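You operate a simulated robot arm through the tools that you are given. There is no shell and no other tool. Be economical: measure what you need, move in short steps, check, and stop when the job is done.

The job below is to be done with a simulated robot arm. You get a single attempt, and the scene is never put back.

TASK
Clamp the grooved disc and dab blue paint in the middle of its top.
Fine: Dab with the dauber; close the tin again and stand the dauber in its cup. Set down upright: wooden dauber. A coat counts when it lies all over at full strength: go over it till it gets no stronger.

The check looks at the end state, three seconds after you hand in, the way a careful person would. Anything else that was tipped, shoved, dropped, spilled or broken makes it a failure.

THE ROBOT
A 6-joint arm with a two-finger parallel gripper, fixed in place. Base frame: the origin is at the foot of the arm, x ahead of it, y to its left, z up; the work surface is at about z = 770. Readings come in mm, degrees, newtons and seconds.
With the tool pointing down near the work surface it reaches from about 260 to 640 mm from the base axis. Its first joint turns from -115.0 to 115.0 degrees. Payload 3.43 kg.
Tool frame: the origin (TCP) lies between the finger pads and is the grasp point; the fingertips stand 34 mm ahead of it; z points along the fingers, y is the line along which they close. Largest opening 128 mm; finger width 24, thickness 12; the body of the gripper, 48 by 130 mm, starts 96 mm behind the TCP.
Orientation is that of the tool frame in the base frame, as [roll, pitch, yaw] about the fixed x, y, z axes, in that order (R = Rz(yaw) Ry(pitch) Rx(roll)). With the fingers straight down and closing along the base's y, the tool's x points along the base's -x, its y along +y and its z along -z.

THE INTERFACE
- The arm moves only by the tool arm_command. Its argument "moves" is a list that holds one entry, the list of rows, each a list of 6 numbers: the shift along the tool's x, y, z in mm, then the turn, a rotation vector about the tool's x, y, z in degrees. In form: [[[dx, dy, dz, wx, wy, wz], ...]]. A call has 1 to 10 rows; each row shifts and turns the commanded pose from where the row before left it, along the tool's axes as they then stand. "hand" is the opening, from 0 (shut) to 1 (fully open), set as the call begins (left out, the last holds). Each row takes 0.2 s and may step no farther than 50 mm and 8.6 degrees from the row before; otherwise, or with a gripper value out of range, the whole call is refused. A pose out of reach is approached as far as the arm can. The call stops where the force on the tool passes 40 N (or 10 N more than at its start, if that is more) or the arm is blocked; 0.2 s more then pass. The fingers move at their own pace (about 153 mm/s each) and stop on an object; they squeeze with about 25 N. The grip force told is the motor's: it shows also when the fingers shut on nothing. Time passes only in rows, and 0.2 s behind the last, so rows that do not move let the fingers close. It gives the time, the measured TCP pose, the force on the tool (base axes), the opening and the grip force at its end, in the units of the frame above (readings bear some noise), with the torque about the TCP (base axes, N m) and any sound that the robot's microphone picked up.
- Cameras (640 x 400 px; columns grow to the right, rows downward): "scene" is fixed at [215.2, 643.2, 1378.1]; the picture's right is [-0.92, -0.39, 0.00], its down [-0.26, 0.60, -0.76] and it looks along [0.30, -0.70, -0.65] (base axes); focal length 278 px, centre (320, 200). "wrist" rides on the gripper at [76, -11, -160] in the tool frame; the picture's right is [0.15, 0.99, 0.00], its down [-0.88, 0.13, -0.46] and it looks along [-0.45, 0.07, 0.89] (tool axes); focal length 234 px, centre (320, 200).
- capture(camera): a new picture of that camera. The clock stands still meanwhile.
- slide_trunk(by): slides the trunk up (or, below 0, down) by that many mm; the arm rides with it, the base frame stays. It gives what a move gives, with no picture.
- point_at(camera, pixels): for up to 12 pixels [column, row] of the newest picture of that camera ("zoom" is the newest enlarged one), the place [x, y, z] in the base frame of the surface seen there, good to about 3 mm, but the place of the scene camera against the robot may be out by one fixed shift of up to 18 mm in any direction. The clock stands still meanwhile.
- zoom(camera, box): a new picture of the part [left, top, right, bottom] of that camera's present view, enlarged. The clock stands still meanwhile.
- job_done(): hands the job in; it is judged then, once.

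Go step by step. Measure first, check grasps and placings, and put right what went wrong. The budget is 80 turns and 54 pictures, counting those below and the enlarged ones. Unless the task says otherwise, let go and move clear before handing in, and close with one line.

The tools are called after "Call:" as name(argument=value, ...) on one line, values as JSON. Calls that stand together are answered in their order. arm_command: Moves the arm, as the interface text tells. Its arguments: {"type":"object","properties":{"moves":{"type":"array"},"hand":{"type":"number"}},"required":["moves"]} The other tools are called the same way: slide_trunk (by) slides the trunk up or down; capture (camera) takes a picture; point_at (camera, pixels) gives the place of the surface under pixels of a picture; zoom (camera, box) takes an enlarged picture of a part of a camera's view; job_done () hands the job in.

At the start:

```text
clock: 0.0
eef_pos: [395.9, 198.1, 1155.8]
ee_rot: [180.0, 0.0, -180.0]
wrist_force: [-0.6, -0.2, -1.1]
moment: [0.04, 0.05, 0.0]
width: 127.9
grasp_force: 0.0
trunk travel left (down, up): [-900.0, 90.0]
```

scene: 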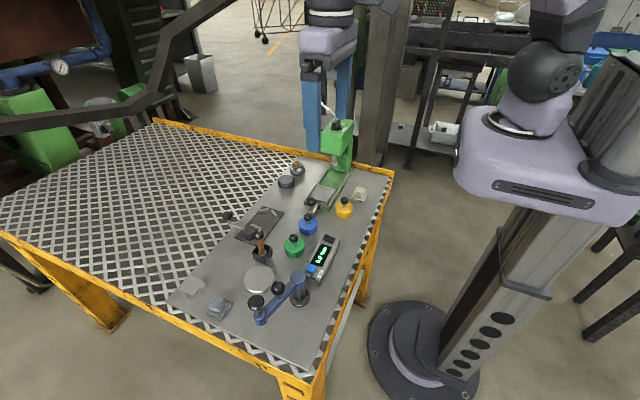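
wrist: 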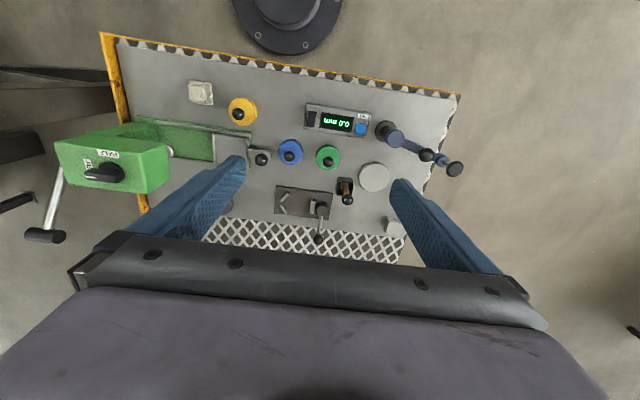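

The pictures show the bench with coloured tins (yellow, blue, green), a dauber in a cup, a clamp-like fixture, a press and discs. I'll look closer first.

Call:
zoom(camera="scene", box=[160, 200, 360, 330])

Call:
zoom(camera="scene", box=[240, 100, 400, 230])

Call:
zoom(camera="wrist", box=[180, 70, 480, 260])

```text
3.08 times, centred on (260, 265) of scene
```

zoom: 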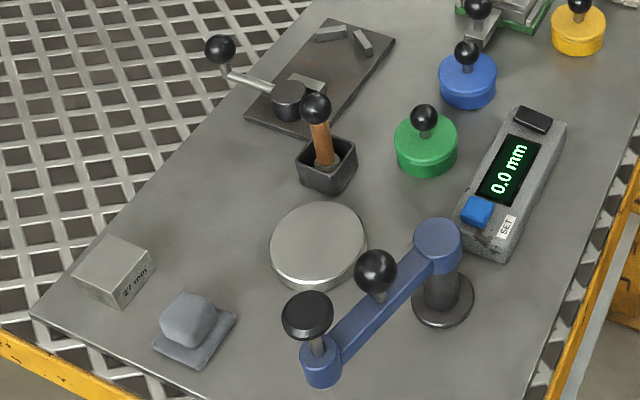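

```text
3.08 times, centred on (320, 165) of scene
```

zoom: 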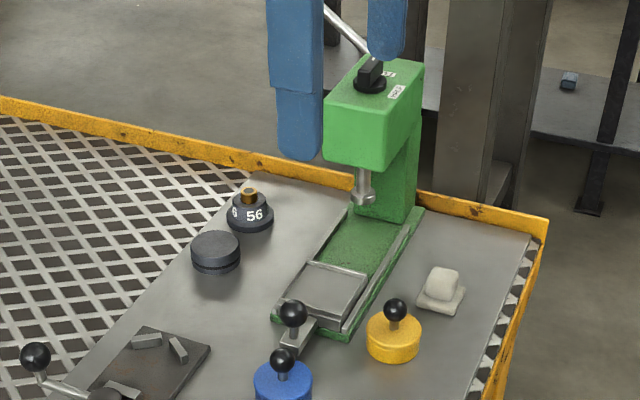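

```text
2.11 times, centred on (330, 165) of wrist
```

zoom: 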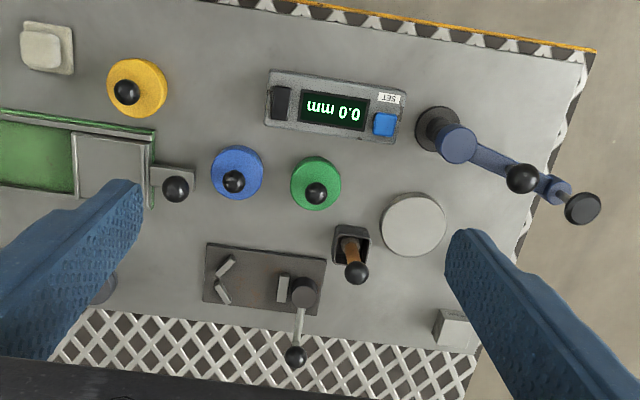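

The clamp seems to be the dark plate with a lever cam and V-jaws; the grooved disc is the dark one near the press. I'll measure the main points in the wrist enlargement.

Call:
point_at(camera="zoom", pixels=[[357, 272], [342, 232], [235, 181], [238, 155], [317, 193], [296, 356], [303, 291], [283, 288], [227, 268], [222, 292], [300, 265], [240, 300]])

Call:
point_at(camera="wrist", pixels=[[228, 208], [374, 177], [277, 214], [275, 187], [334, 191], [332, 217]])

Call:
point_at(camera="scene", pixels=[[286, 180], [286, 177], [286, 187], [298, 170], [311, 202], [308, 225], [260, 238], [262, 256], [228, 216], [270, 213]])

Call:
zoom(camera="scene", box=[215, 155, 335, 270])

```text
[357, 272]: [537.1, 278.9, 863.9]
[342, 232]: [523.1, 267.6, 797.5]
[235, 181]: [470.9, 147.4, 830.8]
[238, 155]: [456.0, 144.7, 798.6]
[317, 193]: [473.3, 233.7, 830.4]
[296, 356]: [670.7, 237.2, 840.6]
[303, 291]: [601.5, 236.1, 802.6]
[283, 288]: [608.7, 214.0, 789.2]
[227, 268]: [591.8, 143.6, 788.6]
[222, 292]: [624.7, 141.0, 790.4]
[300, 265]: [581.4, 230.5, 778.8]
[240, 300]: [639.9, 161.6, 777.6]
```

```text
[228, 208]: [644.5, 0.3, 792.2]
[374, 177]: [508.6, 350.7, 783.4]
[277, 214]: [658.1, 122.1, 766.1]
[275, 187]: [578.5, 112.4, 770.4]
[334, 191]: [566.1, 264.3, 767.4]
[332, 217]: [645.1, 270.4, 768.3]
```

```text
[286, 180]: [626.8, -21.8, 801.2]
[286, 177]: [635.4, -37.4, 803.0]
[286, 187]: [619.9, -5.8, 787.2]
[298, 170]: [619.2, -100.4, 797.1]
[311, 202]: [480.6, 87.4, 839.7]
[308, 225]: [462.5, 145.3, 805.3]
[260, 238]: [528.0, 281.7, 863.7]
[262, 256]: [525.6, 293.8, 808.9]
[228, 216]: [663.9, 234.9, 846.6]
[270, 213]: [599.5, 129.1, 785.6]
```

```text
3.48 times, centred on (275, 212) of scene
```

zoom: 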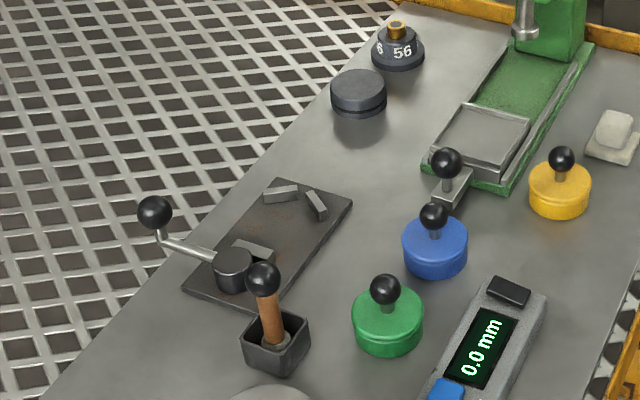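

The V-jaws sit at about (608,142), the moving jaw at y≈214 with the cam lever pointing +x. I'll bring the wrist camera closer to the clamp and disc.

Call:
arm_command(moves=[[[-20, -35, 25, 0, 0, 0], [-20, -35, 25, 0, 0, 0], [-20, -35, 25, 0, 0, 0], [-20, -30, 25, 0, 0, 0], [0, 0, 20, 0, 0, 0]]])

Call:
capture(camera="wrist")

```text
clock: 1.2
eef_pos: [476.7, 64.2, 1035.7]
ee_rot: [-180.0, -0.1, -180.0]
wrist_force: [0.4, -0.1, -0.3]
moment: [-0.02, 0.01, -0.01]
width: 128.0
grasp_force: 0.1
trunk travel left (down, up): [-900.0, 90.0]
```

```text
47 pictures are left
```

wrist: 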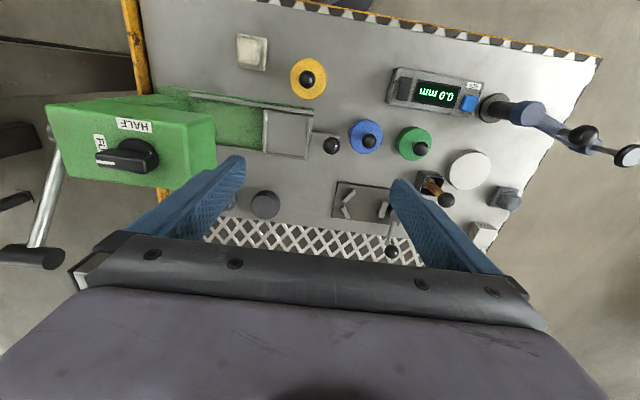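

Call:
zoom(camera="wrist", box=[230, 170, 430, 270])

Call:
point_at(camera="wrist", pixels=[[252, 204], [277, 204], [265, 194], [265, 213], [265, 204], [333, 145], [369, 141], [422, 151], [349, 202], [390, 250], [390, 225], [382, 207]])

```text
3.20 times, centred on (330, 220) of wrist
```

zoom: 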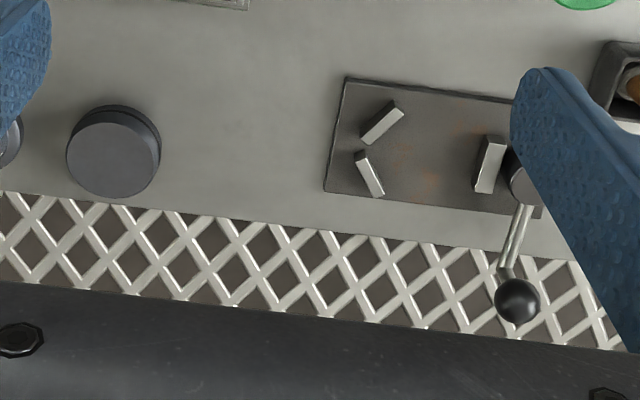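

```text
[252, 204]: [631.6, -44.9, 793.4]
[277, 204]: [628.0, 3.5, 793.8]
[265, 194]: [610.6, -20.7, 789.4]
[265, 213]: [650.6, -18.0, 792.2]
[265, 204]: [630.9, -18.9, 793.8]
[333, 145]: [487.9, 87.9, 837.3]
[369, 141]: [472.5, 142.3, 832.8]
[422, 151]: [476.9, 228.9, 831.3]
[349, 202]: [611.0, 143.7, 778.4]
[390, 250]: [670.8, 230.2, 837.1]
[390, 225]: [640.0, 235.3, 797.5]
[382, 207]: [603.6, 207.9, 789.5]
```

Call:
point_at(camera="zoom", pixels=[[69, 150], [157, 155], [113, 124], [113, 190], [388, 103], [366, 136], [361, 158], [377, 192], [487, 140], [480, 185], [516, 180], [398, 112]])

```text
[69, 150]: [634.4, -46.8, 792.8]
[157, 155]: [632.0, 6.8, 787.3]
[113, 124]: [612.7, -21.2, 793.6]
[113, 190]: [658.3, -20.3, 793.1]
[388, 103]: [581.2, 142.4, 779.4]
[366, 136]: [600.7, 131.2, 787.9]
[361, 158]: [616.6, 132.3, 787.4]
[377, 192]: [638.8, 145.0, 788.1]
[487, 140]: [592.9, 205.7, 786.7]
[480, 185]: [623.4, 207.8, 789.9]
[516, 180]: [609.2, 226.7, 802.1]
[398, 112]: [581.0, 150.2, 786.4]
```

Disc centre is about (635,-20), top z≈793, diameter ≈53; the V seat centre is about (609,166). I'll turn the gripper so it closes along x (to fit between the jaws).

Call:
arm_command(moves=[[[0, 0, 0, 0, 0, 8.5], [0, 0, 0, 0, 0, 8.5], [0, 0, 0, 0, 0, 8.5], [0, 0, 0, 0, 0, 8.5], [0, 0, 0, 0, 0, 8.5], [0, 0, 0, 0, 0, 8.5], [0, 0, 0, 0, 0, 8.5], [0, 0, 0, 0, 0, 8.5], [0, 0, 0, 0, 0, 8.5], [0, 0, 0, 0, 0, 8.5]]])

Call:
arm_command(moves=[[[0, 0, 0, 0, 0, 5.0], [-10, 40, 20, 0, 0, 0], [-20, 40, 20, 0, 0, 0], [-20, 40, 20, 0, 0, 0], [-20, 30, 20, 0, 0, 0], [-14, 8, 20, 0, 0, 0]]])

Call:
capture(camera="wrist")

```text
clock: 3.4
eef_pos: [476.0, 64.2, 1033.7]
ee_rot: [180.0, 0.0, 94.8]
wrist_force: [0.0, -0.6, 0.4]
moment: [-0.01, -0.03, 0.05]
width: 128.1
grasp_force: 0.0
trunk travel left (down, up): [-900.0, 90.0]
```

```text
clock: 4.8
eef_pos: [633.5, -19.9, 933.9]
ee_rot: [-179.8, 0.1, 90.0]
wrist_force: [-0.1, -0.7, 0.2]
moment: [0.03, 0.03, 0.03]
width: 128.0
grasp_force: 0.1
trunk travel left (down, up): [-900.0, 90.0]
```

```text
45 pictures are left
```

wrist: 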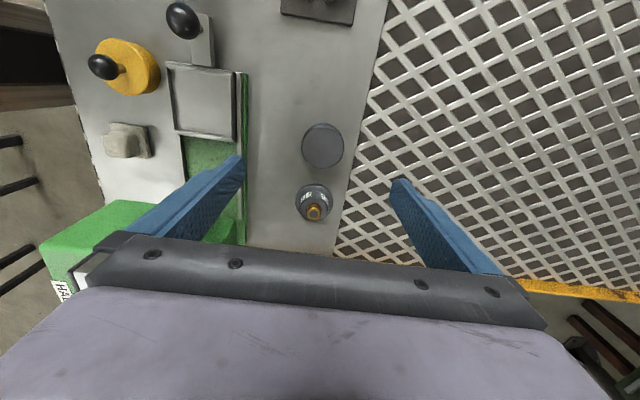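

Call:
point_at(camera="wrist", pixels=[[303, 146], [342, 146], [322, 124], [322, 166], [322, 146], [243, 120], [313, 190], [130, 215], [245, 235], [215, 95], [206, 40], [182, 20]])

```text
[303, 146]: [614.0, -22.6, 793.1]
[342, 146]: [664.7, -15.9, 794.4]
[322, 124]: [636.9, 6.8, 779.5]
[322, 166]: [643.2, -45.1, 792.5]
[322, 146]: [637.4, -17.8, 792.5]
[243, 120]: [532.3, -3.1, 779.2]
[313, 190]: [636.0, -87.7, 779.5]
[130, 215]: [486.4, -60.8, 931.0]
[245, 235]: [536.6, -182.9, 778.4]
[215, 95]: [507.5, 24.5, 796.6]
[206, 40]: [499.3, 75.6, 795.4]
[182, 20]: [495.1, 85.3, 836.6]
```

Call:
arm_command(moves=[[[1, 5, 40, 0, 0, 0], [0, 0, 40, 0, 0, 0], [0, 0, 30, 0, 0, 0], [0, 0, 14, 0, 0, 0]]])

Call:
arm_command(moves=[[[0, 0, 0, 0, 0, 0], [0, 0, 0, 0, 0, 0], [0, 0, 0, 0, 0, 0]]], hand=0.3)

```text
clock: 5.8
eef_pos: [638.9, -16.6, 812.0]
ee_rot: [-180.0, 0.0, 90.1]
wrist_force: [-0.5, -0.4, 0.2]
moment: [0.01, -0.02, -0.02]
width: 127.9
grasp_force: 0.0
trunk travel left (down, up): [-900.0, 90.0]
```

```text
clock: 6.6
eef_pos: [637.4, -16.8, 811.1]
ee_rot: [-179.9, 0.0, 90.0]
wrist_force: [-1.8, -0.2, -0.3]
moment: [0.01, -0.03, -0.01]
width: 55.5
grasp_force: 24.6
trunk travel left (down, up): [-900.0, 90.0]
```

Gripped at 55.5 mm with 25 N. Lifting and carrying to the V seat.

Call:
arm_command(moves=[[[0, 0, -30, 0, 0, 0], [0, 0, -30, 0, 0, 0], [40, -7, 0, 0, 0, 0], [40, -7, 0, 0, 0, 0], [40, -7, 0, 0, 0, 0], [40, -7, 0, 0, 0, 0], [29, 0, 0, 0, 0, 0], [0, 0, 0, 0, 0, 0]]])

Call:
capture(camera="wrist")

Call:
zoom(camera="scene", box=[215, 155, 335, 270])

```text
clock: 8.4
eef_pos: [608.3, 172.4, 870.6]
ee_rot: [-179.9, 0.0, 90.0]
wrist_force: [0.1, -0.4, -4.4]
moment: [0.01, 0.03, -0.01]
width: 55.2
grasp_force: 25.3
trunk travel left (down, up): [-900.0, 90.0]
```

```text
44 pictures are left
```

wrist: 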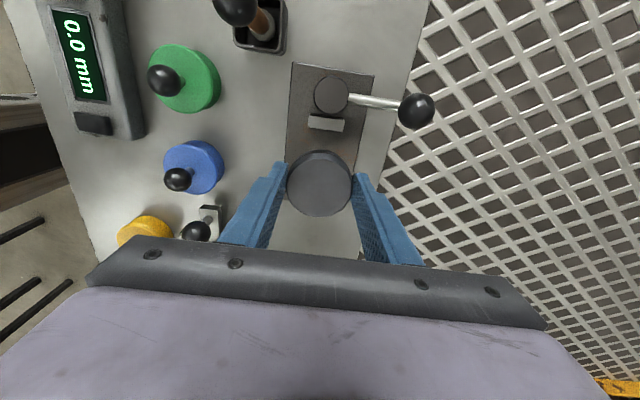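

```text
3.48 times, centred on (275, 212) of scene
```

zoom: 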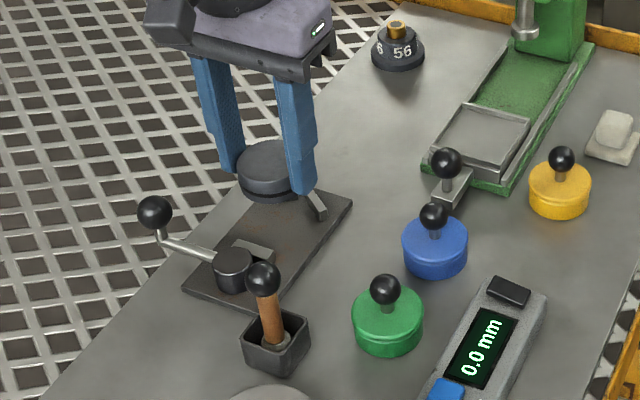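

Call:
point_at(camera="wrist", pixels=[[327, 118], [326, 128], [311, 122], [343, 125], [331, 95], [319, 170], [416, 110], [375, 102], [319, 155], [370, 130]])

```text
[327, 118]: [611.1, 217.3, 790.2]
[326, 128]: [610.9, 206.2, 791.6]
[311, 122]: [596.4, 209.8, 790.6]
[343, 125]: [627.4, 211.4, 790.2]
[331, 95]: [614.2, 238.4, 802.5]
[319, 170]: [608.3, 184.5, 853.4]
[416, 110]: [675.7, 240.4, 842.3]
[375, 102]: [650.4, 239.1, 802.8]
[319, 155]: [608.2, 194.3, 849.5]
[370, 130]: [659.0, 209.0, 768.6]
```

Call:
arm_command(moves=[[[0, 2.5, 30, 0, 0, 0], [0, 0, 15, 0, 0, 0], [0, 0, 3, 0, 0, 0], [0, 0, 2, 0, 0, 0], [0, 0, 0, 0, 0, 0]]])

```text
clock: 9.6
eef_pos: [612.4, 170.4, 824.1]
ee_rot: [179.7, -0.2, 90.0]
wrist_force: [0.2, 1.2, 14.0]
moment: [-0.36, -0.43, 0.0]
width: 55.2
grasp_force: 24.9
trunk travel left (down, up): [-900.0, 90.0]
```

Contact already at z=824, slightly higher than expected; checking visually.

Call:
zoom(camera="scene", box=[220, 180, 320, 250])

Call:
zoom(camera="wrist", box=[220, 60, 440, 260])

```text
5.71 times, centred on (270, 215) of scene
```

zoom: 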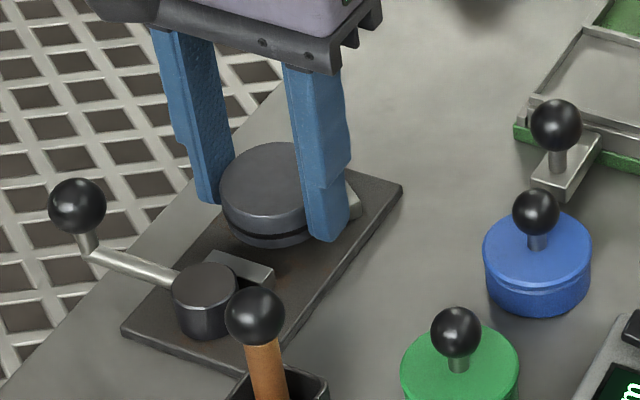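

```text
2.00 times, centred on (330, 160) of wrist
```

zoom: 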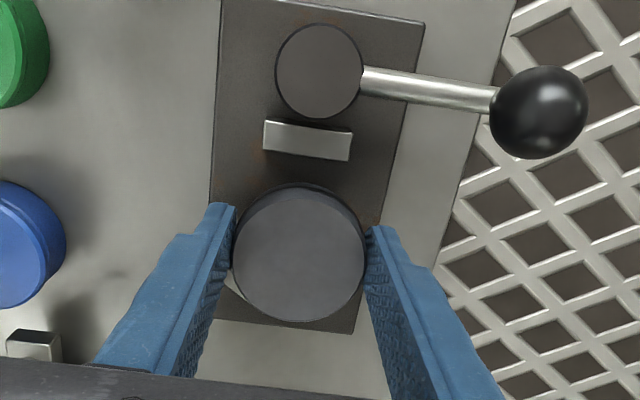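

Fingertips may be sitting on the V-block ends; I'll lift a little, shift +4 mm in y and retry.

Call:
arm_command(moves=[[[0, 0, -8, 0, 0, 0], [5, 0, 0, 0, 0, 0], [0, 0, 0, 0, 0, 0]]])

Call:
arm_command(moves=[[[0, 0, 4, 0, 0, 0], [0, 0, 4, 0, 0, 0], [0, 0, 0, 0, 0, 0]]])

```text
clock: 10.4
eef_pos: [613.5, 175.4, 828.2]
ee_rot: [-179.9, 0.0, 90.0]
wrist_force: [-0.3, -0.1, -4.9]
moment: [0.03, 0.01, 0.02]
width: 55.2
grasp_force: 24.7
trunk travel left (down, up): [-900.0, 90.0]
```

```text
clock: 11.2
eef_pos: [614.2, 175.4, 820.7]
ee_rot: [-179.9, 0.0, 90.0]
wrist_force: [-0.2, -0.2, -4.1]
moment: [0.01, 0.01, -0.01]
width: 55.3
grasp_force: 24.7
trunk travel left (down, up): [-900.0, 90.0]
```

No contact at 820.7 now, so the block was the obstacle. Correct x by −3 and keep descending.

Call:
arm_command(moves=[[[0, -3, 0, 0, 0, 0], [0, 0, 1.5, 0, 0, 0], [0, 0, 1.5, 0, 0, 0], [0, 0, 0, 0, 0, 0]]])

```text
clock: 12.2
eef_pos: [609.9, 176.4, 818.2]
ee_rot: [-180.0, 0.0, 90.0]
wrist_force: [-0.5, 0.0, -4.8]
moment: [0.04, 0.02, 0.0]
width: 55.7
grasp_force: 25.5
trunk travel left (down, up): [-900.0, 90.0]
```

Call:
arm_command(moves=[[[0, 0, 1, 0, 0, 0], [0, 0, 1, 0, 0, 0], [0, 0, 1, 0, 0, 0], [0, 0, 0, 0, 0, 0]]])

```text
clock: 13.2
eef_pos: [611.4, 176.1, 814.3]
ee_rot: [-180.0, 0.1, 90.0]
wrist_force: [-1.4, -0.5, 1.7]
moment: [0.16, 0.04, 0.01]
width: 55.3
grasp_force: 25.1
trunk travel left (down, up): [-900.0, 90.0]
```

Call:
arm_command(moves=[[[0, 0, 0, 0, 0, 0], [0, 0, 0, 0, 0, 0], [0, 0, -20, 0, 0, 0], [0, 0, -40, 0, 0, 0], [-20, 0, -40, 0, 0, 0], [-20, 0, -20, 0, 0, 0]]], hand=0.7)

Call:
capture(camera="wrist")

Call:
zoom(camera="scene", box=[220, 180, 320, 250])

```text
clock: 14.6
eef_pos: [611.4, 135.4, 936.2]
ee_rot: [-180.0, -0.1, 90.0]
wrist_force: [0.0, -0.3, -0.5]
moment: [0.01, -0.03, 0.01]
width: 89.7
grasp_force: 0.0
trunk travel left (down, up): [-900.0, 90.0]
```

```text
40 pictures are left
```

wrist: 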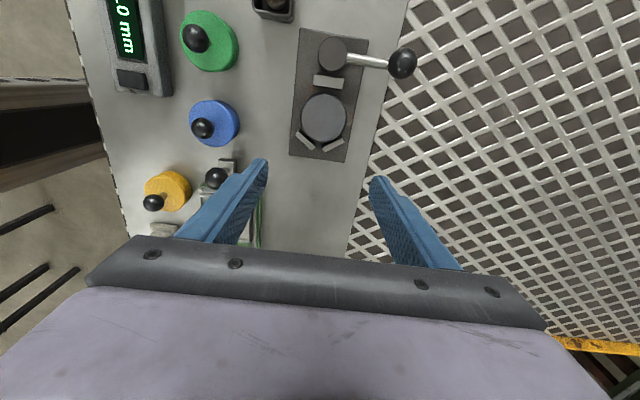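

```text
5.71 times, centred on (270, 215) of scene
```

zoom: 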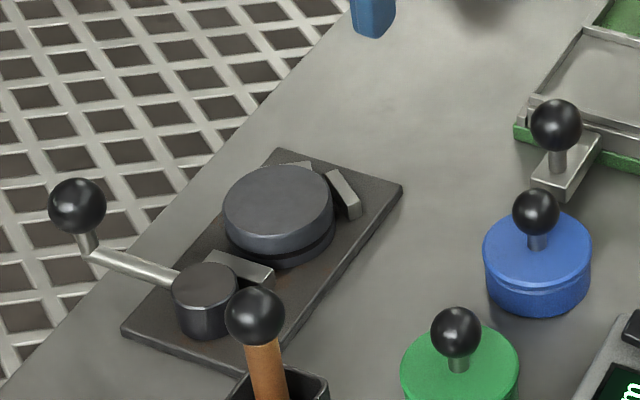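

Disc sits flat in the seat. Next: swing back to yaw 180, tilt outward 30°, shut the fingers, to push the lever knob at about (675,236,831).

Call:
arm_command(moves=[[[0, 0, -10, 0, 0, -8.5], [0, 0, -10, 0, 0, -8.5], [0, 0, -10, 0, 0, -8.5], [0, 0, 0, 0, 0, -8.5], [0, 0, 0, 0, 0, -8.5], [0, 0, 0, 0, 0, -8.5], [0, 0, 0, 0, 0, -8.5], [0, 0, 0, 0, 0, -8.5], [0, 0, 0, 0, 0, -8.5], [0, 0, 0, 0, 0, -8.5]]], hand=0)

Call:
arm_command(moves=[[[0, 0, 0, 0, 0, -5], [0, 20, 0, 0, -7.5, 0], [0, 20, 0, 0, -7.5, 0], [0, 20, 0, 0, -7.5, 0], [0, 0, 0, 0, -7.5, 0], [0, 0, 0, 0, 0, 0]]])

```text
clock: 16.8
eef_pos: [610.1, 134.2, 964.8]
ee_rot: [180.0, 0.0, 175.1]
wrist_force: [-0.4, 0.5, -1.2]
moment: [-0.02, -0.03, 0.02]
width: 0.1
grasp_force: 24.7
trunk travel left (down, up): [-900.0, 90.0]
```

```text
clock: 18.2
eef_pos: [609.5, 196.3, 966.5]
ee_rot: [179.9, 30.1, -179.9]
wrist_force: [0.8, -0.3, 0.2]
moment: [-0.01, -0.01, 0.01]
width: 0.1
grasp_force: 24.9
trunk travel left (down, up): [-900.0, 90.0]
```

Call:
arm_command(moves=[[[4, 5, 40, 0, 0, 0], [4, 5, 40, 0, 0, 0], [4, 1, 38, 0, 0, 0], [0, 0, 0, 0, 0, 0]]])

Call:
zoom(camera="scene", box=[200, 160, 330, 250])

```text
clock: 19.2
eef_pos: [660.3, 205.5, 858.4]
ee_rot: [-180.0, 30.0, 180.0]
wrist_force: [0.1, 0.8, -0.2]
moment: [-0.02, -0.04, 0.0]
width: 0.0
grasp_force: 25.5
trunk travel left (down, up): [-900.0, 90.0]
```

```text
4.44 times, centred on (265, 205) of scene
```

zoom: 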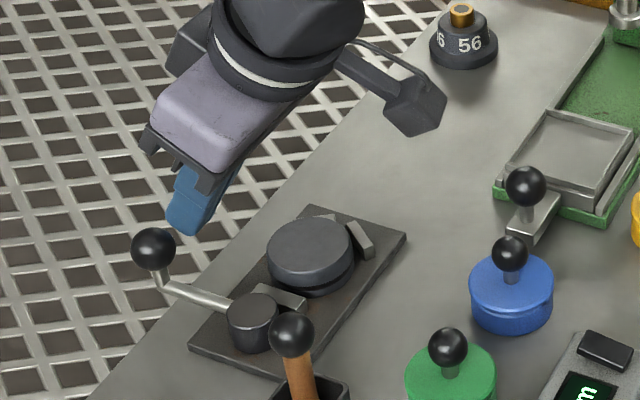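

Fingertip is just beside the knob. Push +y gently.

Call:
arm_command(moves=[[[0, 5, 0, 0, 0, 0], [0, 4, 0, 0, 0, 0], [0, 4, 0, 0, 0, 0], [0, 4, 0, 0, 0, 0], [0, 4, 0, 0, 0, 0], [0, 0, 0, 0, 0, 0]]])

Call:
zoom(camera="scene", box=[200, 160, 330, 250])

```text
clock: 20.6
eef_pos: [660.0, 227.4, 857.8]
ee_rot: [-180.0, 29.9, 180.0]
wrist_force: [0.2, -0.4, 1.0]
moment: [-0.02, -0.02, -0.01]
width: 0.3
grasp_force: 25.0
trunk travel left (down, up): [-900.0, 90.0]
```

```text
4.44 times, centred on (265, 205) of scene
```

zoom: 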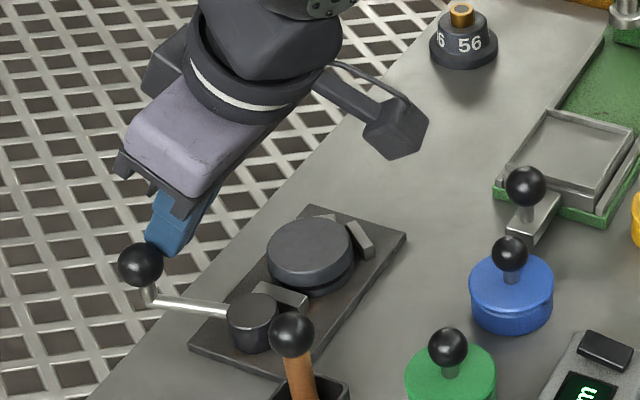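

The lever yields freely with +y motion. Continue round the arc.

Call:
arm_command(moves=[[[0, 5, 0, 0, 0, 0], [0, 5, 0, 0, 0, 0], [0, 5, 0, 0, 0, 0], [0, 5, 0, 0, 0, 0], [2, 7, -1.2, 0, 0, 0], [2, 7, -1.2, 0, 0, 0], [2, 7, -1.2, 0, 0, 0], [0, 0, 0, 0, 0, 0]]])

Call:
zoom(camera="scene", box=[200, 160, 330, 250])

```text
clock: 22.4
eef_pos: [651.2, 267.0, 855.0]
ee_rot: [-179.9, 30.0, -180.0]
wrist_force: [-4.4, -5.2, 0.0]
moment: [-0.14, 0.13, 0.03]
width: 0.0
grasp_force: 24.7
trunk travel left (down, up): [-900.0, 90.0]
```

```text
4.44 times, centred on (265, 205) of scene
```

zoom: 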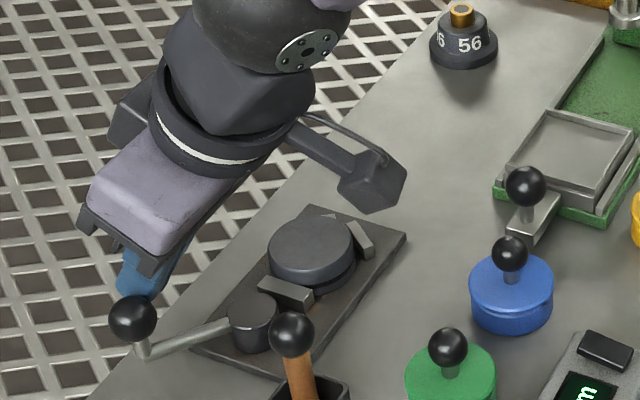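

The jaw is advancing toward the disc. Continue toward 90°.

Call:
arm_command(moves=[[[4.1, 6, -2.8, 0, 0, 0], [4.1, 6, -2.8, 0, 0, 0], [4.1, 6, -2.8, 0, 0, 0], [0, 0, 0, 0, 0, 0]]])

Call:
zoom(camera="scene", box=[200, 160, 330, 250])

```text
clock: 23.4
eef_pos: [637.3, 287.0, 857.9]
ee_rot: [179.9, 30.0, 179.9]
wrist_force: [0.4, -0.4, -0.4]
moment: [-0.02, 0.01, 0.0]
width: 0.2
grasp_force: 24.5
trunk travel left (down, up): [-900.0, 90.0]
```

```text
4.44 times, centred on (265, 205) of scene
```

zoom: 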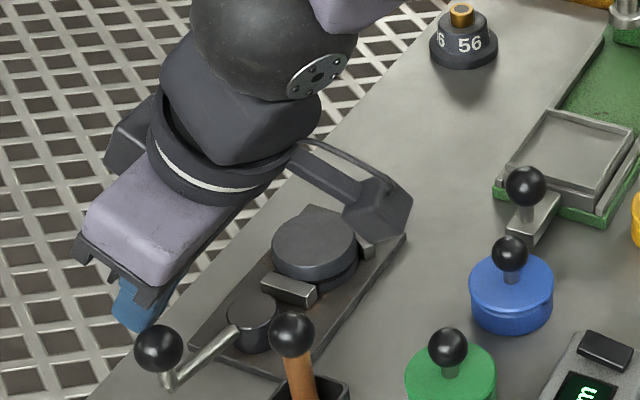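

Call:
arm_command(moves=[[[5.6, 4, -3.3, 0, 0, 0], [5.6, 4, -3.3, 0, 0, 0], [5.6, 3, -3.3, 0, 0, 0], [0, 0, 0, 0, 0, 0]]])

Call:
zoom(camera="scene", box=[200, 160, 330, 250])

```text
clock: 24.1
eef_pos: [628.7, 288.6, 862.9]
ee_rot: [-179.9, 30.5, 179.6]
wrist_force: [14.7, -5.7, -4.2]
moment: [-0.16, -0.44, -0.2]
width: 0.0
grasp_force: 24.9
trunk travel left (down, up): [-900.0, 90.0]
stopped in row 3: the force on the tool passed its limit at 45 N (the readings are from after the stop); the commanded pose is now the measured one
```

```text
4.44 times, centred on (265, 205) of scene
```

zoom: 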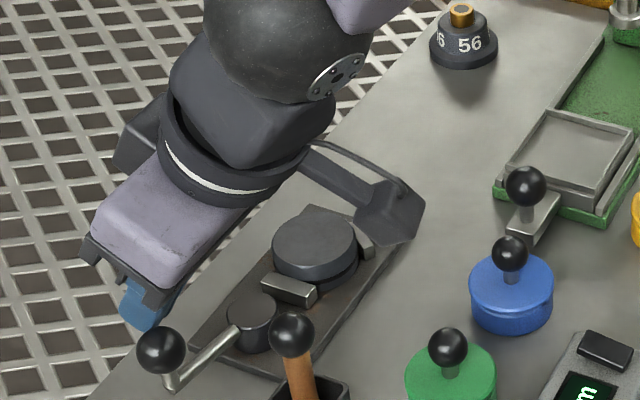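

Force rose to 45 N at about 75°: the jaw seems tight on the disc. Back off and inspect from above.

Call:
arm_command(moves=[[[-8, -3, 0, 0, 0, 0], [-8, -3, -15, 0, 0, 0], [0, 0, -40, 0, 7.5, 0], [0, -30, -40, 0, 7.5, 0], [30, -40, -20, 0, 7.5, 0], [30, -40, 0, 0, 7.5, 0], [0, 0, 0, 0, 0, 0]]])

Call:
capture(camera="wrist")

```text
refused: row 5 steps farther than a row can; nothing moved
```

```text
33 pictures are left
```

wrist: 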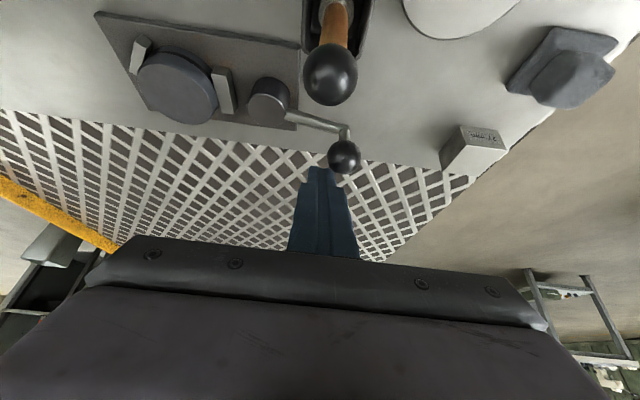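

Call:
zoom(camera="wrist", box=[90, 0, 380, 190])

Call:
point_at(camera="wrist", pixels=[[176, 88], [142, 85], [213, 88], [222, 90], [344, 155], [272, 100], [300, 118]])

```text
2.11 times, centred on (235, 95) of wrist
```

zoom: 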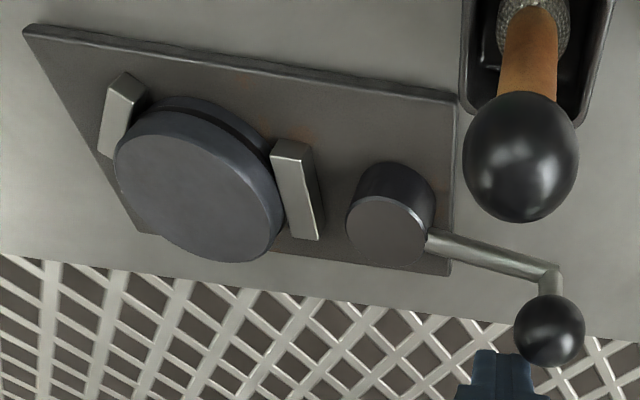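

```text
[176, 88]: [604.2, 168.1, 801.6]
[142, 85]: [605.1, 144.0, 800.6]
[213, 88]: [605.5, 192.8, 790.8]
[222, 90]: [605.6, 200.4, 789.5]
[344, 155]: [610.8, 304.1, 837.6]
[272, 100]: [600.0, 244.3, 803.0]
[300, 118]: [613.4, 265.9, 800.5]
```

Jaw is against the disc and the knob is at ~88°. I'll push once more squarely in −x to be sure it is fully tight.

Call:
arm_command(moves=[[[-5.2, 0, 5, 0, 0, 0], [0, 13, 2, 0, 0, 0], [4.3, 0, -2.5, 0, 0, 0], [4.3, 0, -2.5, 0, 0, 0], [4.3, 0, -2.5, 0, 0, 0], [4.3, 0, -2.5, 0, 0, 0], [0, 0, 0, 0, 0, 0]]])

Call:
capture(camera="wrist")

```text
clock: 25.4
eef_pos: [628.1, 306.1, 867.0]
ee_rot: [179.3, 31.7, 179.4]
wrist_force: [7.1, -2.1, 2.2]
moment: [-0.01, -0.26, 0.03]
width: 0.0
grasp_force: 25.2
trunk travel left (down, up): [-900.0, 90.0]
stopped in row 6: the force on the tool passed its limit at 44 N (the readings are from after the stop); the commanded pose is now the measured one
```

```text
31 pictures are left
```

wrist: 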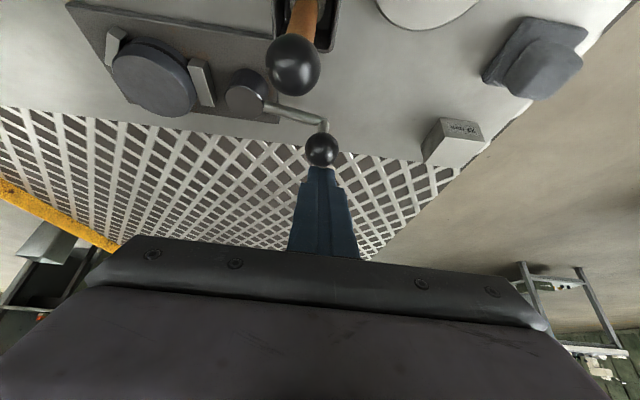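

The lever won't go farther: clamped. Back off, untilt, and move above the blue tin.

Call:
arm_command(moves=[[[-9, 0, 5, 0, 0, 0], [-15, 0, -26, 0, 0, 0], [-15, 0, -26, 0, 0, 0], [-15, 0, -26, 0, 0, 0], [0, 0, 0, 0, 7.9, 0], [0, 0, 0, 0, 7.9, 0], [0, 0, 0, 0, 7.9, 0], [0, 0, 0, 0, 8, 0]]])

Call:
arm_command(moves=[[[30, -32, 0, 0, 0, 0], [30, -32, 0, 0, 0, 0], [30, -32, 0, 0, 0, 0], [30, -32, 0, 0, 0, 0], [30, -32, 0, 0, 0, 0], [0, 0, 0, 0, 0, 0]]], hand=0.5)

Call:
capture(camera="wrist")

```text
clock: 27.2
eef_pos: [590.0, 281.7, 969.2]
ee_rot: [179.4, -0.6, 179.8]
wrist_force: [-0.4, -0.6, -0.8]
moment: [0.05, -0.05, -0.02]
width: 0.0
grasp_force: 25.3
out of reach, approached as far as the arm can: row 7, 8
trunk travel left (down, up): [-900.0, 90.0]
```

```text
clock: 28.6
eef_pos: [442.7, 123.9, 968.6]
ee_rot: [179.5, -0.3, 179.9]
wrist_force: [0.5, 0.6, -0.4]
moment: [0.01, 0.03, -0.02]
width: 63.9
grasp_force: 0.0
trunk travel left (down, up): [-900.0, 90.0]
```

```text
30 pictures are left
```

wrist: 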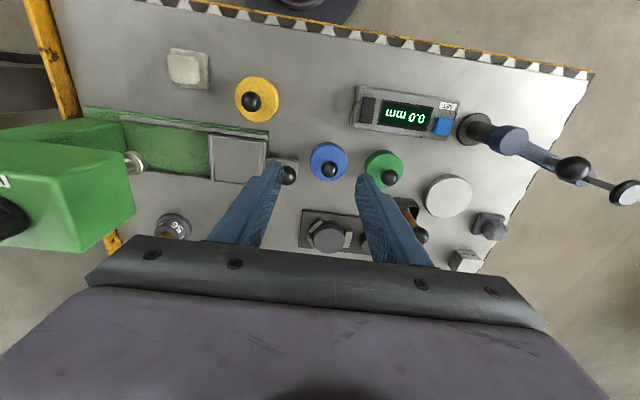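

Call:
point_at(camera="wrist", pixels=[[331, 170], [324, 170], [339, 170], [331, 163], [331, 178], [310, 160], [348, 160], [328, 143], [328, 180], [408, 205], [422, 234], [405, 198]])

Call:
zoom(camera="wrist", box=[290, 130, 370, 190])

```text
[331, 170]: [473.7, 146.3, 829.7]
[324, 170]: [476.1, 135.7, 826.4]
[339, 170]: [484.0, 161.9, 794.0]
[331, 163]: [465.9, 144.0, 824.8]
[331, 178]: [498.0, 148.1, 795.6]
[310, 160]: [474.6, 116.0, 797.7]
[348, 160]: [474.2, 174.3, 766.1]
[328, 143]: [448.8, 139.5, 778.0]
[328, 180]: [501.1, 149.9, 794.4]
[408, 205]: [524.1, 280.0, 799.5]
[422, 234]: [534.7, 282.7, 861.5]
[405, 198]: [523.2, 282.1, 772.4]
```

```text
6.67 times, centred on (330, 160) of wrist
```

zoom: 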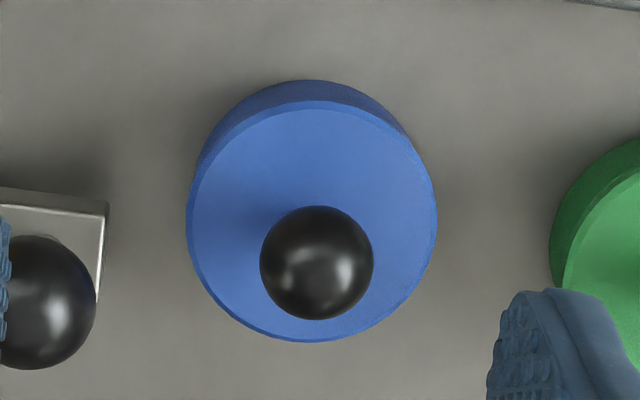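

Knob centre is about (476,145,818). Going down onto it with tips just above the lid.

Call:
arm_command(moves=[[[-17, 10.5, 30, 0, 0, 0], [-16, 10.5, 30, 0, 0, 0], [0, 0, 30, 0, 0, 0], [0, 0, 25, 0, 0, 0], [0, 0, 15, 0, 0, 0], [0, 0, 0, 0, 0, 0]]], hand=0.35)

Call:
zoom(camera="scene", box=[260, 180, 360, 250])

```text
clock: 30.0
eef_pos: [474.7, 143.1, 839.7]
ee_rot: [179.6, -0.2, 179.8]
wrist_force: [-0.2, -0.3, -0.7]
moment: [0.01, -0.02, -0.01]
width: 44.9
grasp_force: 0.1
trunk travel left (down, up): [-900.0, 90.0]
```

```text
5.71 times, centred on (310, 215) of scene
```

zoom: 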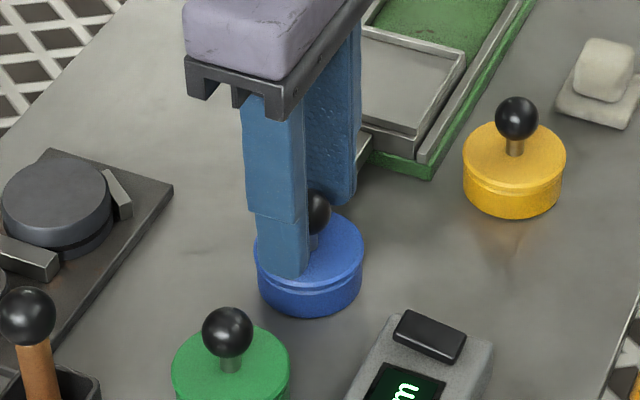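

Call:
zoom(camera="wrist", box=[240, 80, 400, 200])

Call:
point_at(camera="zoom", pixels=[[320, 200], [340, 250], [300, 150]])

```text
3.33 times, centred on (320, 140) of wrist
```

zoom: 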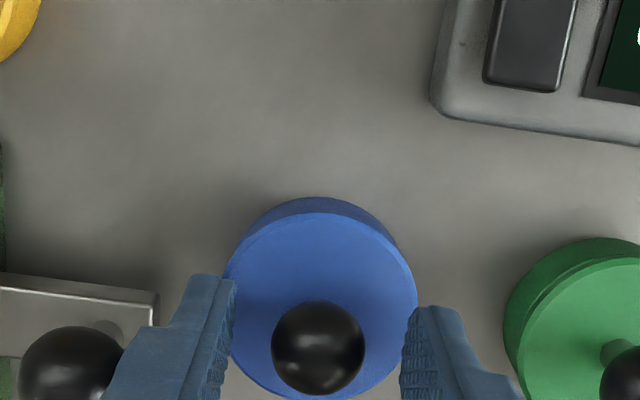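

```text
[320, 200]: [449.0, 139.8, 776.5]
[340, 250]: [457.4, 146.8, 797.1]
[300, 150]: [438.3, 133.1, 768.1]
```

Ray geometry puts the knob at (475.8,144.1): well aligned. Close and lift.

Call:
arm_command(moves=[[[-1, 1, 2, 0, 0, 0], [0, 0, 0, 0, 0, 0], [0, 0, 0, 0, 0, 0]]], hand=0.08)

Call:
arm_command(moves=[[[0, 0, -5, 0, 0, 0], [0, 0, -10, 0, 0, 0], [0, 0, -25, 0, 0, 0], [0, 0, -30, 0, 0, 0], [0, 0, 0, 0, 0, 0]]])

Call:
capture(camera="wrist")

```text
clock: 30.8
eef_pos: [474.3, 142.5, 839.1]
ee_rot: [179.4, -0.2, 179.7]
wrist_force: [-2.9, -11.6, 20.6]
moment: [-0.3, 0.27, -0.01]
width: 22.4
grasp_force: 24.9
trunk travel left (down, up): [-900.0, 90.0]
```

```text
clock: 32.0
eef_pos: [475.4, 143.2, 910.3]
ee_rot: [179.4, -0.3, 179.8]
wrist_force: [-0.5, -0.8, -0.4]
moment: [0.01, 0.01, -0.01]
width: 22.3
grasp_force: 24.7
trunk travel left (down, up): [-900.0, 90.0]
heard: snap
```

```text
26 pictures are left
```

wrist: 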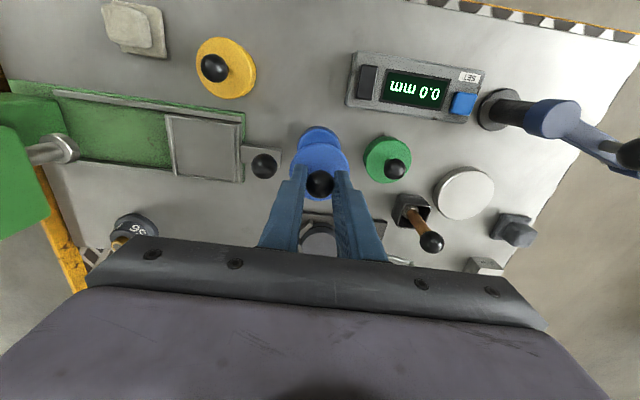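

The lid snapped off and is held. Find a free spot for it.

Call:
point_at(camera="wrist", pixels=[[300, 75], [345, 80], [256, 70], [300, 40], [318, 135], [431, 242], [410, 215], [397, 212], [428, 208], [413, 196], [320, 185]])

Call:
zoom(camera="wrist", box=[370, 170, 460, 270])

```text
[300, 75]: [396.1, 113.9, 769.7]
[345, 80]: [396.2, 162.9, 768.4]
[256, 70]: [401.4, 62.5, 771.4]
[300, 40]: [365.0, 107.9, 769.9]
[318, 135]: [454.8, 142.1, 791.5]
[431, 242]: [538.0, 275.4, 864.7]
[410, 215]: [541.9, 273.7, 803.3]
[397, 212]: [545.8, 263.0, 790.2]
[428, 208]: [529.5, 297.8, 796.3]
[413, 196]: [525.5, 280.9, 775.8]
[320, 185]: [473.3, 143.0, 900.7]
```

```text
4.00 times, centred on (415, 220) of wrist
```

zoom: 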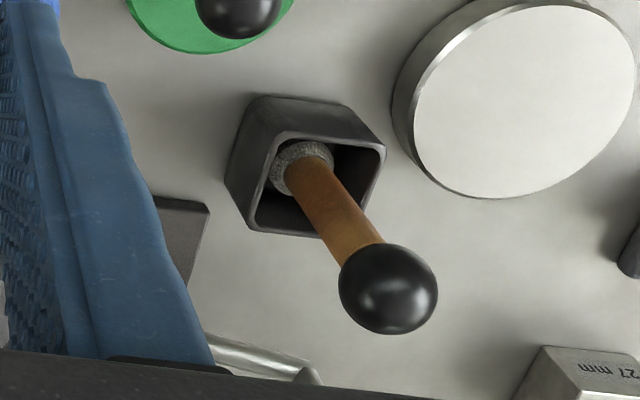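

Call:
arm_command(moves=[[[45, -14, 0, 0, 0, 0], [45, -14, 0, 0, 0, 0], [0, 0, 40, 0, 0, 0], [0, 0, 38, 0, 0, 0], [0, 0, 3, 0, 0, 0], [0, 0, 2, 0, 0, 0], [0, 0, 0, 0, 0, 0]]])

```text
clock: 33.6
eef_pos: [386.2, 116.9, 824.3]
ee_rot: [179.5, -0.2, 179.8]
wrist_force: [-0.1, 0.2, -1.0]
moment: [0.01, -0.01, 0.02]
width: 22.5
grasp_force: 24.9
trunk travel left (down, up): [-900.0, 90.0]
```

Call:
arm_command(moves=[[[0, 0, 2, 0, 0, 0], [0, 0, 1.5, 0, 0, 0], [0, 0, 1.5, 0, 0, 0], [0, 0, 1, 0, 0, 0], [0, 0, 0, 0, 0, 0]]])

Call:
zoom(camera="scene", box=[280, 160, 380, 240])

```text
clock: 34.8
eef_pos: [384.5, 117.4, 819.1]
ee_rot: [179.4, -0.3, 179.8]
wrist_force: [0.6, -0.9, 9.0]
moment: [-0.04, -0.01, 0.01]
width: 22.3
grasp_force: 25.5
trunk travel left (down, up): [-900.0, 90.0]
```

```text
5.00 times, centred on (330, 200) of scene
```

zoom: 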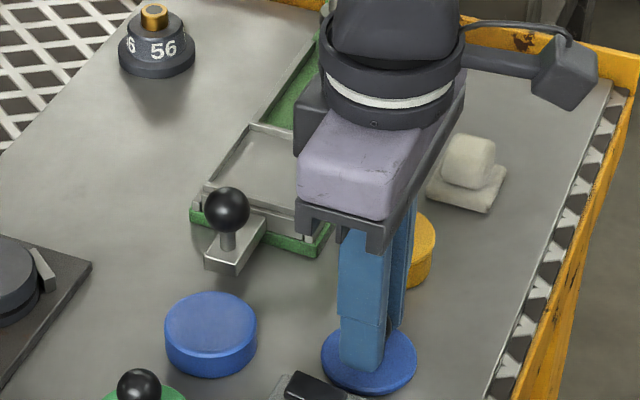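

Lid rests on the table at (385,117). Release, rise and go toward the dauber, whose knob centre I estimate at (542,281,854).

Call:
arm_command(moves=[[[0, 0, 0, 0, 0, 0], [0, 0, 0, 0, 0, 0], [0, 0, -30, 0, 0, 0], [0, 0, -50, 0, 0, 0], [0, 0, -50, 0, 0, 0], [-30, 33, 0, 0, 0, 0], [-32, 33, 0, 0, 0, 0], [-32, 33, 0, 0, 0, 0], [-32, 33, 0, 0, 0, 0], [-20, 30, 20, 0, 0, 0]]], hand=0.38)

Call:
capture(camera="wrist")

```text
clock: 37.0
eef_pos: [533.5, 279.5, 927.8]
ee_rot: [179.6, -0.3, 179.8]
wrist_force: [0.1, 0.2, 0.0]
moment: [0.0, 0.02, 0.03]
width: 48.6
grasp_force: 0.0
trunk travel left (down, up): [-900.0, 90.0]
```

```text
23 pictures are left
```

wrist: 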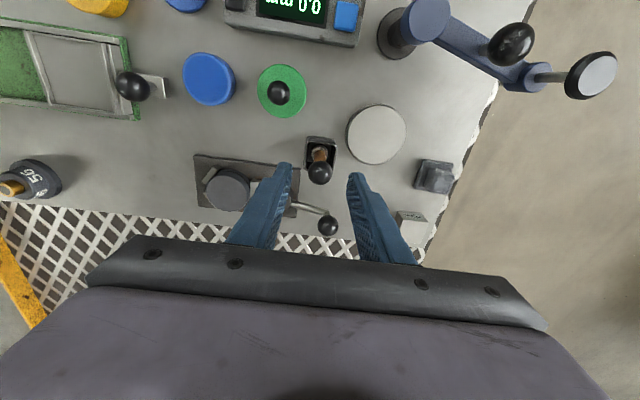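

Ray gives knob at (542.6,280.9). Descend and grip.

Call:
arm_command(moves=[[[-9, 1.4, 25, 0, 0, 0], [0, 0, 25, 0, 0, 0], [0, 0, 20, 0, 0, 0], [0, 0, 0, 0, 0, 0]]])

Call:
arm_command(moves=[[[0, 0, 0, 0, 0, 0], [0, 0, 0, 0, 0, 0], [0, 0, 0, 0, 0, 0]]], hand=0.08)

```text
clock: 38.0
eef_pos: [541.3, 279.9, 859.1]
ee_rot: [179.4, -0.2, 179.8]
wrist_force: [0.1, 0.8, 0.6]
moment: [0.0, 0.01, 0.0]
width: 48.7
grasp_force: 0.1
trunk travel left (down, up): [-900.0, 90.0]
```

```text
clock: 38.8
eef_pos: [540.4, 282.0, 858.3]
ee_rot: [179.5, -0.3, 179.8]
wrist_force: [0.2, 0.7, -1.3]
moment: [0.01, 0.03, -0.01]
width: 24.2
grasp_force: 25.5
trunk travel left (down, up): [-900.0, 90.0]
```

Gripped (24.2 mm). Lift straight up and look.

Call:
arm_command(moves=[[[0, 0, -15, 0, 0, 0], [0, 0, -35, 0, 0, 0], [0, 0, -40, 0, 0, 0], [0, 0, 0, 0, 0, 0]]])

Call:
zoom(camera="scene", box=[220, 150, 340, 270])

Call:
capture(camera="wrist")

```text
clock: 39.8
eef_pos: [540.8, 281.2, 947.0]
ee_rot: [179.5, -0.2, 179.8]
wrist_force: [0.4, 0.1, -1.7]
moment: [0.01, 0.01, 0.0]
width: 23.9
grasp_force: 25.0
trunk travel left (down, up): [-900.0, 90.0]
```

```text
3.33 times, centred on (280, 210) of scene
```

zoom: 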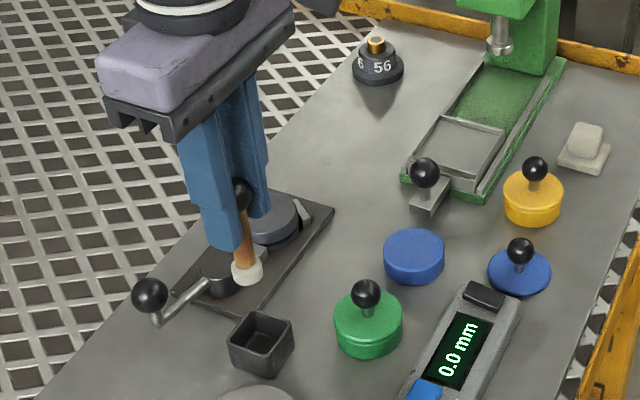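

```text
21 pictures are left
```

wrist: 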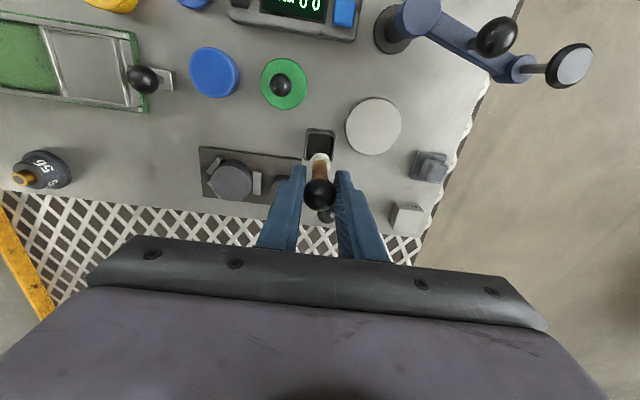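

Call:
zoom(camera="wrist", box=[170, 30, 330, 210])

Call:
point_at(camera="wrist", pixels=[[191, 75], [239, 75], [214, 52], [214, 96], [214, 75], [232, 178], [232, 196], [232, 163], [211, 178], [251, 178], [318, 140]])

```text
2.22 times, centred on (250, 120) of wrist
```

zoom: 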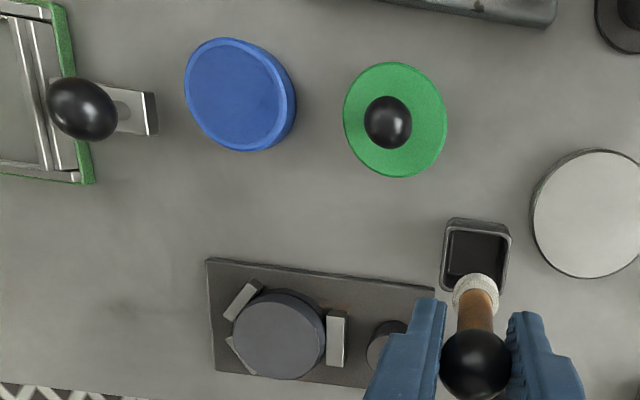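

```text
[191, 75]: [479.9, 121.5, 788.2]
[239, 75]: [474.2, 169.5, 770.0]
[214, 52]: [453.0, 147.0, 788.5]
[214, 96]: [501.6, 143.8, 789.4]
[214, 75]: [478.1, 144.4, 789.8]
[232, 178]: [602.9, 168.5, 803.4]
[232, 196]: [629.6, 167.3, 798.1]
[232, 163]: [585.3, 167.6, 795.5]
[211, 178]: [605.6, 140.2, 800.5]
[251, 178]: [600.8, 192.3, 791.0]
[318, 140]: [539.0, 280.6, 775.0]
```

Paint surface ≈789 at (477,145); disc top ≈802 centre ≈(608,167). Move over the tin and dip.

Call:
arm_command(moves=[[[22, -45, 0, 0, 0, 0], [21, -45, 0, 0, 0, 0], [20, -46, 0, 0, 0, 0], [0, 0, 30, 0, 0, 0], [0, 0, 30, 0, 0, 0], [0, 0, 8, 0, 0, 0], [0, 0, 0, 0, 0, 0]]])

Call:
zoom(camera="scene", box=[260, 170, 360, 250])

```text
refused: row 3 steps farther than a row can; nothing moved
```

```text
5.00 times, centred on (310, 210) of scene
```

zoom: 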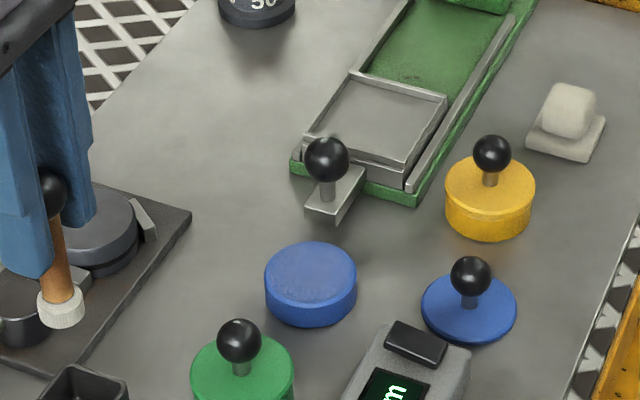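

A row was too long; repeat with shorter rows.

Call:
arm_command(moves=[[[16, -34, 0, 0, 0, 0], [16, -34, 0, 0, 0, 0], [16, -34, 0, 0, 0, 0], [16, -34, 0, 0, 0, 0], [0, 0, 30, 0, 0, 0], [0, 0, 30, 0, 0, 0], [0, 0, 8, 0, 0, 0], [0, 0, 0, 0, 0, 0]]])

Call:
zoom(camera="scene", box=[260, 170, 360, 250])

```text
clock: 41.6
eef_pos: [475.5, 143.7, 879.8]
ee_rot: [179.4, -0.3, 179.8]
wrist_force: [0.3, 0.8, -0.5]
moment: [0.01, -0.01, -0.03]
width: 24.2
grasp_force: 24.8
trunk travel left (down, up): [-900.0, 90.0]
```

```text
5.00 times, centred on (310, 210) of scene
```

zoom: 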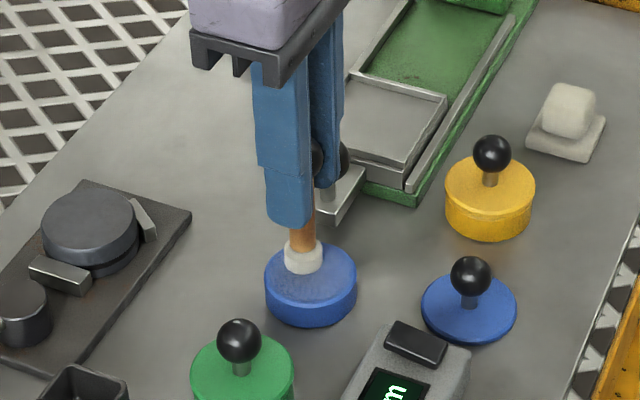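

Call:
arm_command(moves=[[[-1, 1, 2, 0, 0, 0], [0, 0, 2, 0, 0, 0], [0, 0, 2, 0, 0, 0], [0, 0, 2, 0, 0, 0], [0, 0, 0, 0, 0, 0], [0, 0, 0, 0, 0, 0]]])

Call:
arm_command(moves=[[[0, 0, 2, 0, 0, 0], [0, 0, 2, 0, 0, 0], [0, 0, 0, 0, 0, 0], [0, 0, 0, 0, 0, 0]]])

```text
clock: 43.0
eef_pos: [476.6, 145.6, 873.2]
ee_rot: [179.5, -0.1, 179.8]
wrist_force: [0.2, 1.4, 9.4]
moment: [0.0, -0.04, -0.03]
width: 24.0
grasp_force: 25.0
trunk travel left (down, up): [-900.0, 90.0]
```

```text
clock: 44.0
eef_pos: [477.9, 145.4, 870.0]
ee_rot: [179.5, -0.1, 179.8]
wrist_force: [0.6, 1.0, 19.0]
moment: [-0.02, -0.13, 0.02]
width: 24.3
grasp_force: 24.8
trunk travel left (down, up): [-900.0, 90.0]
```

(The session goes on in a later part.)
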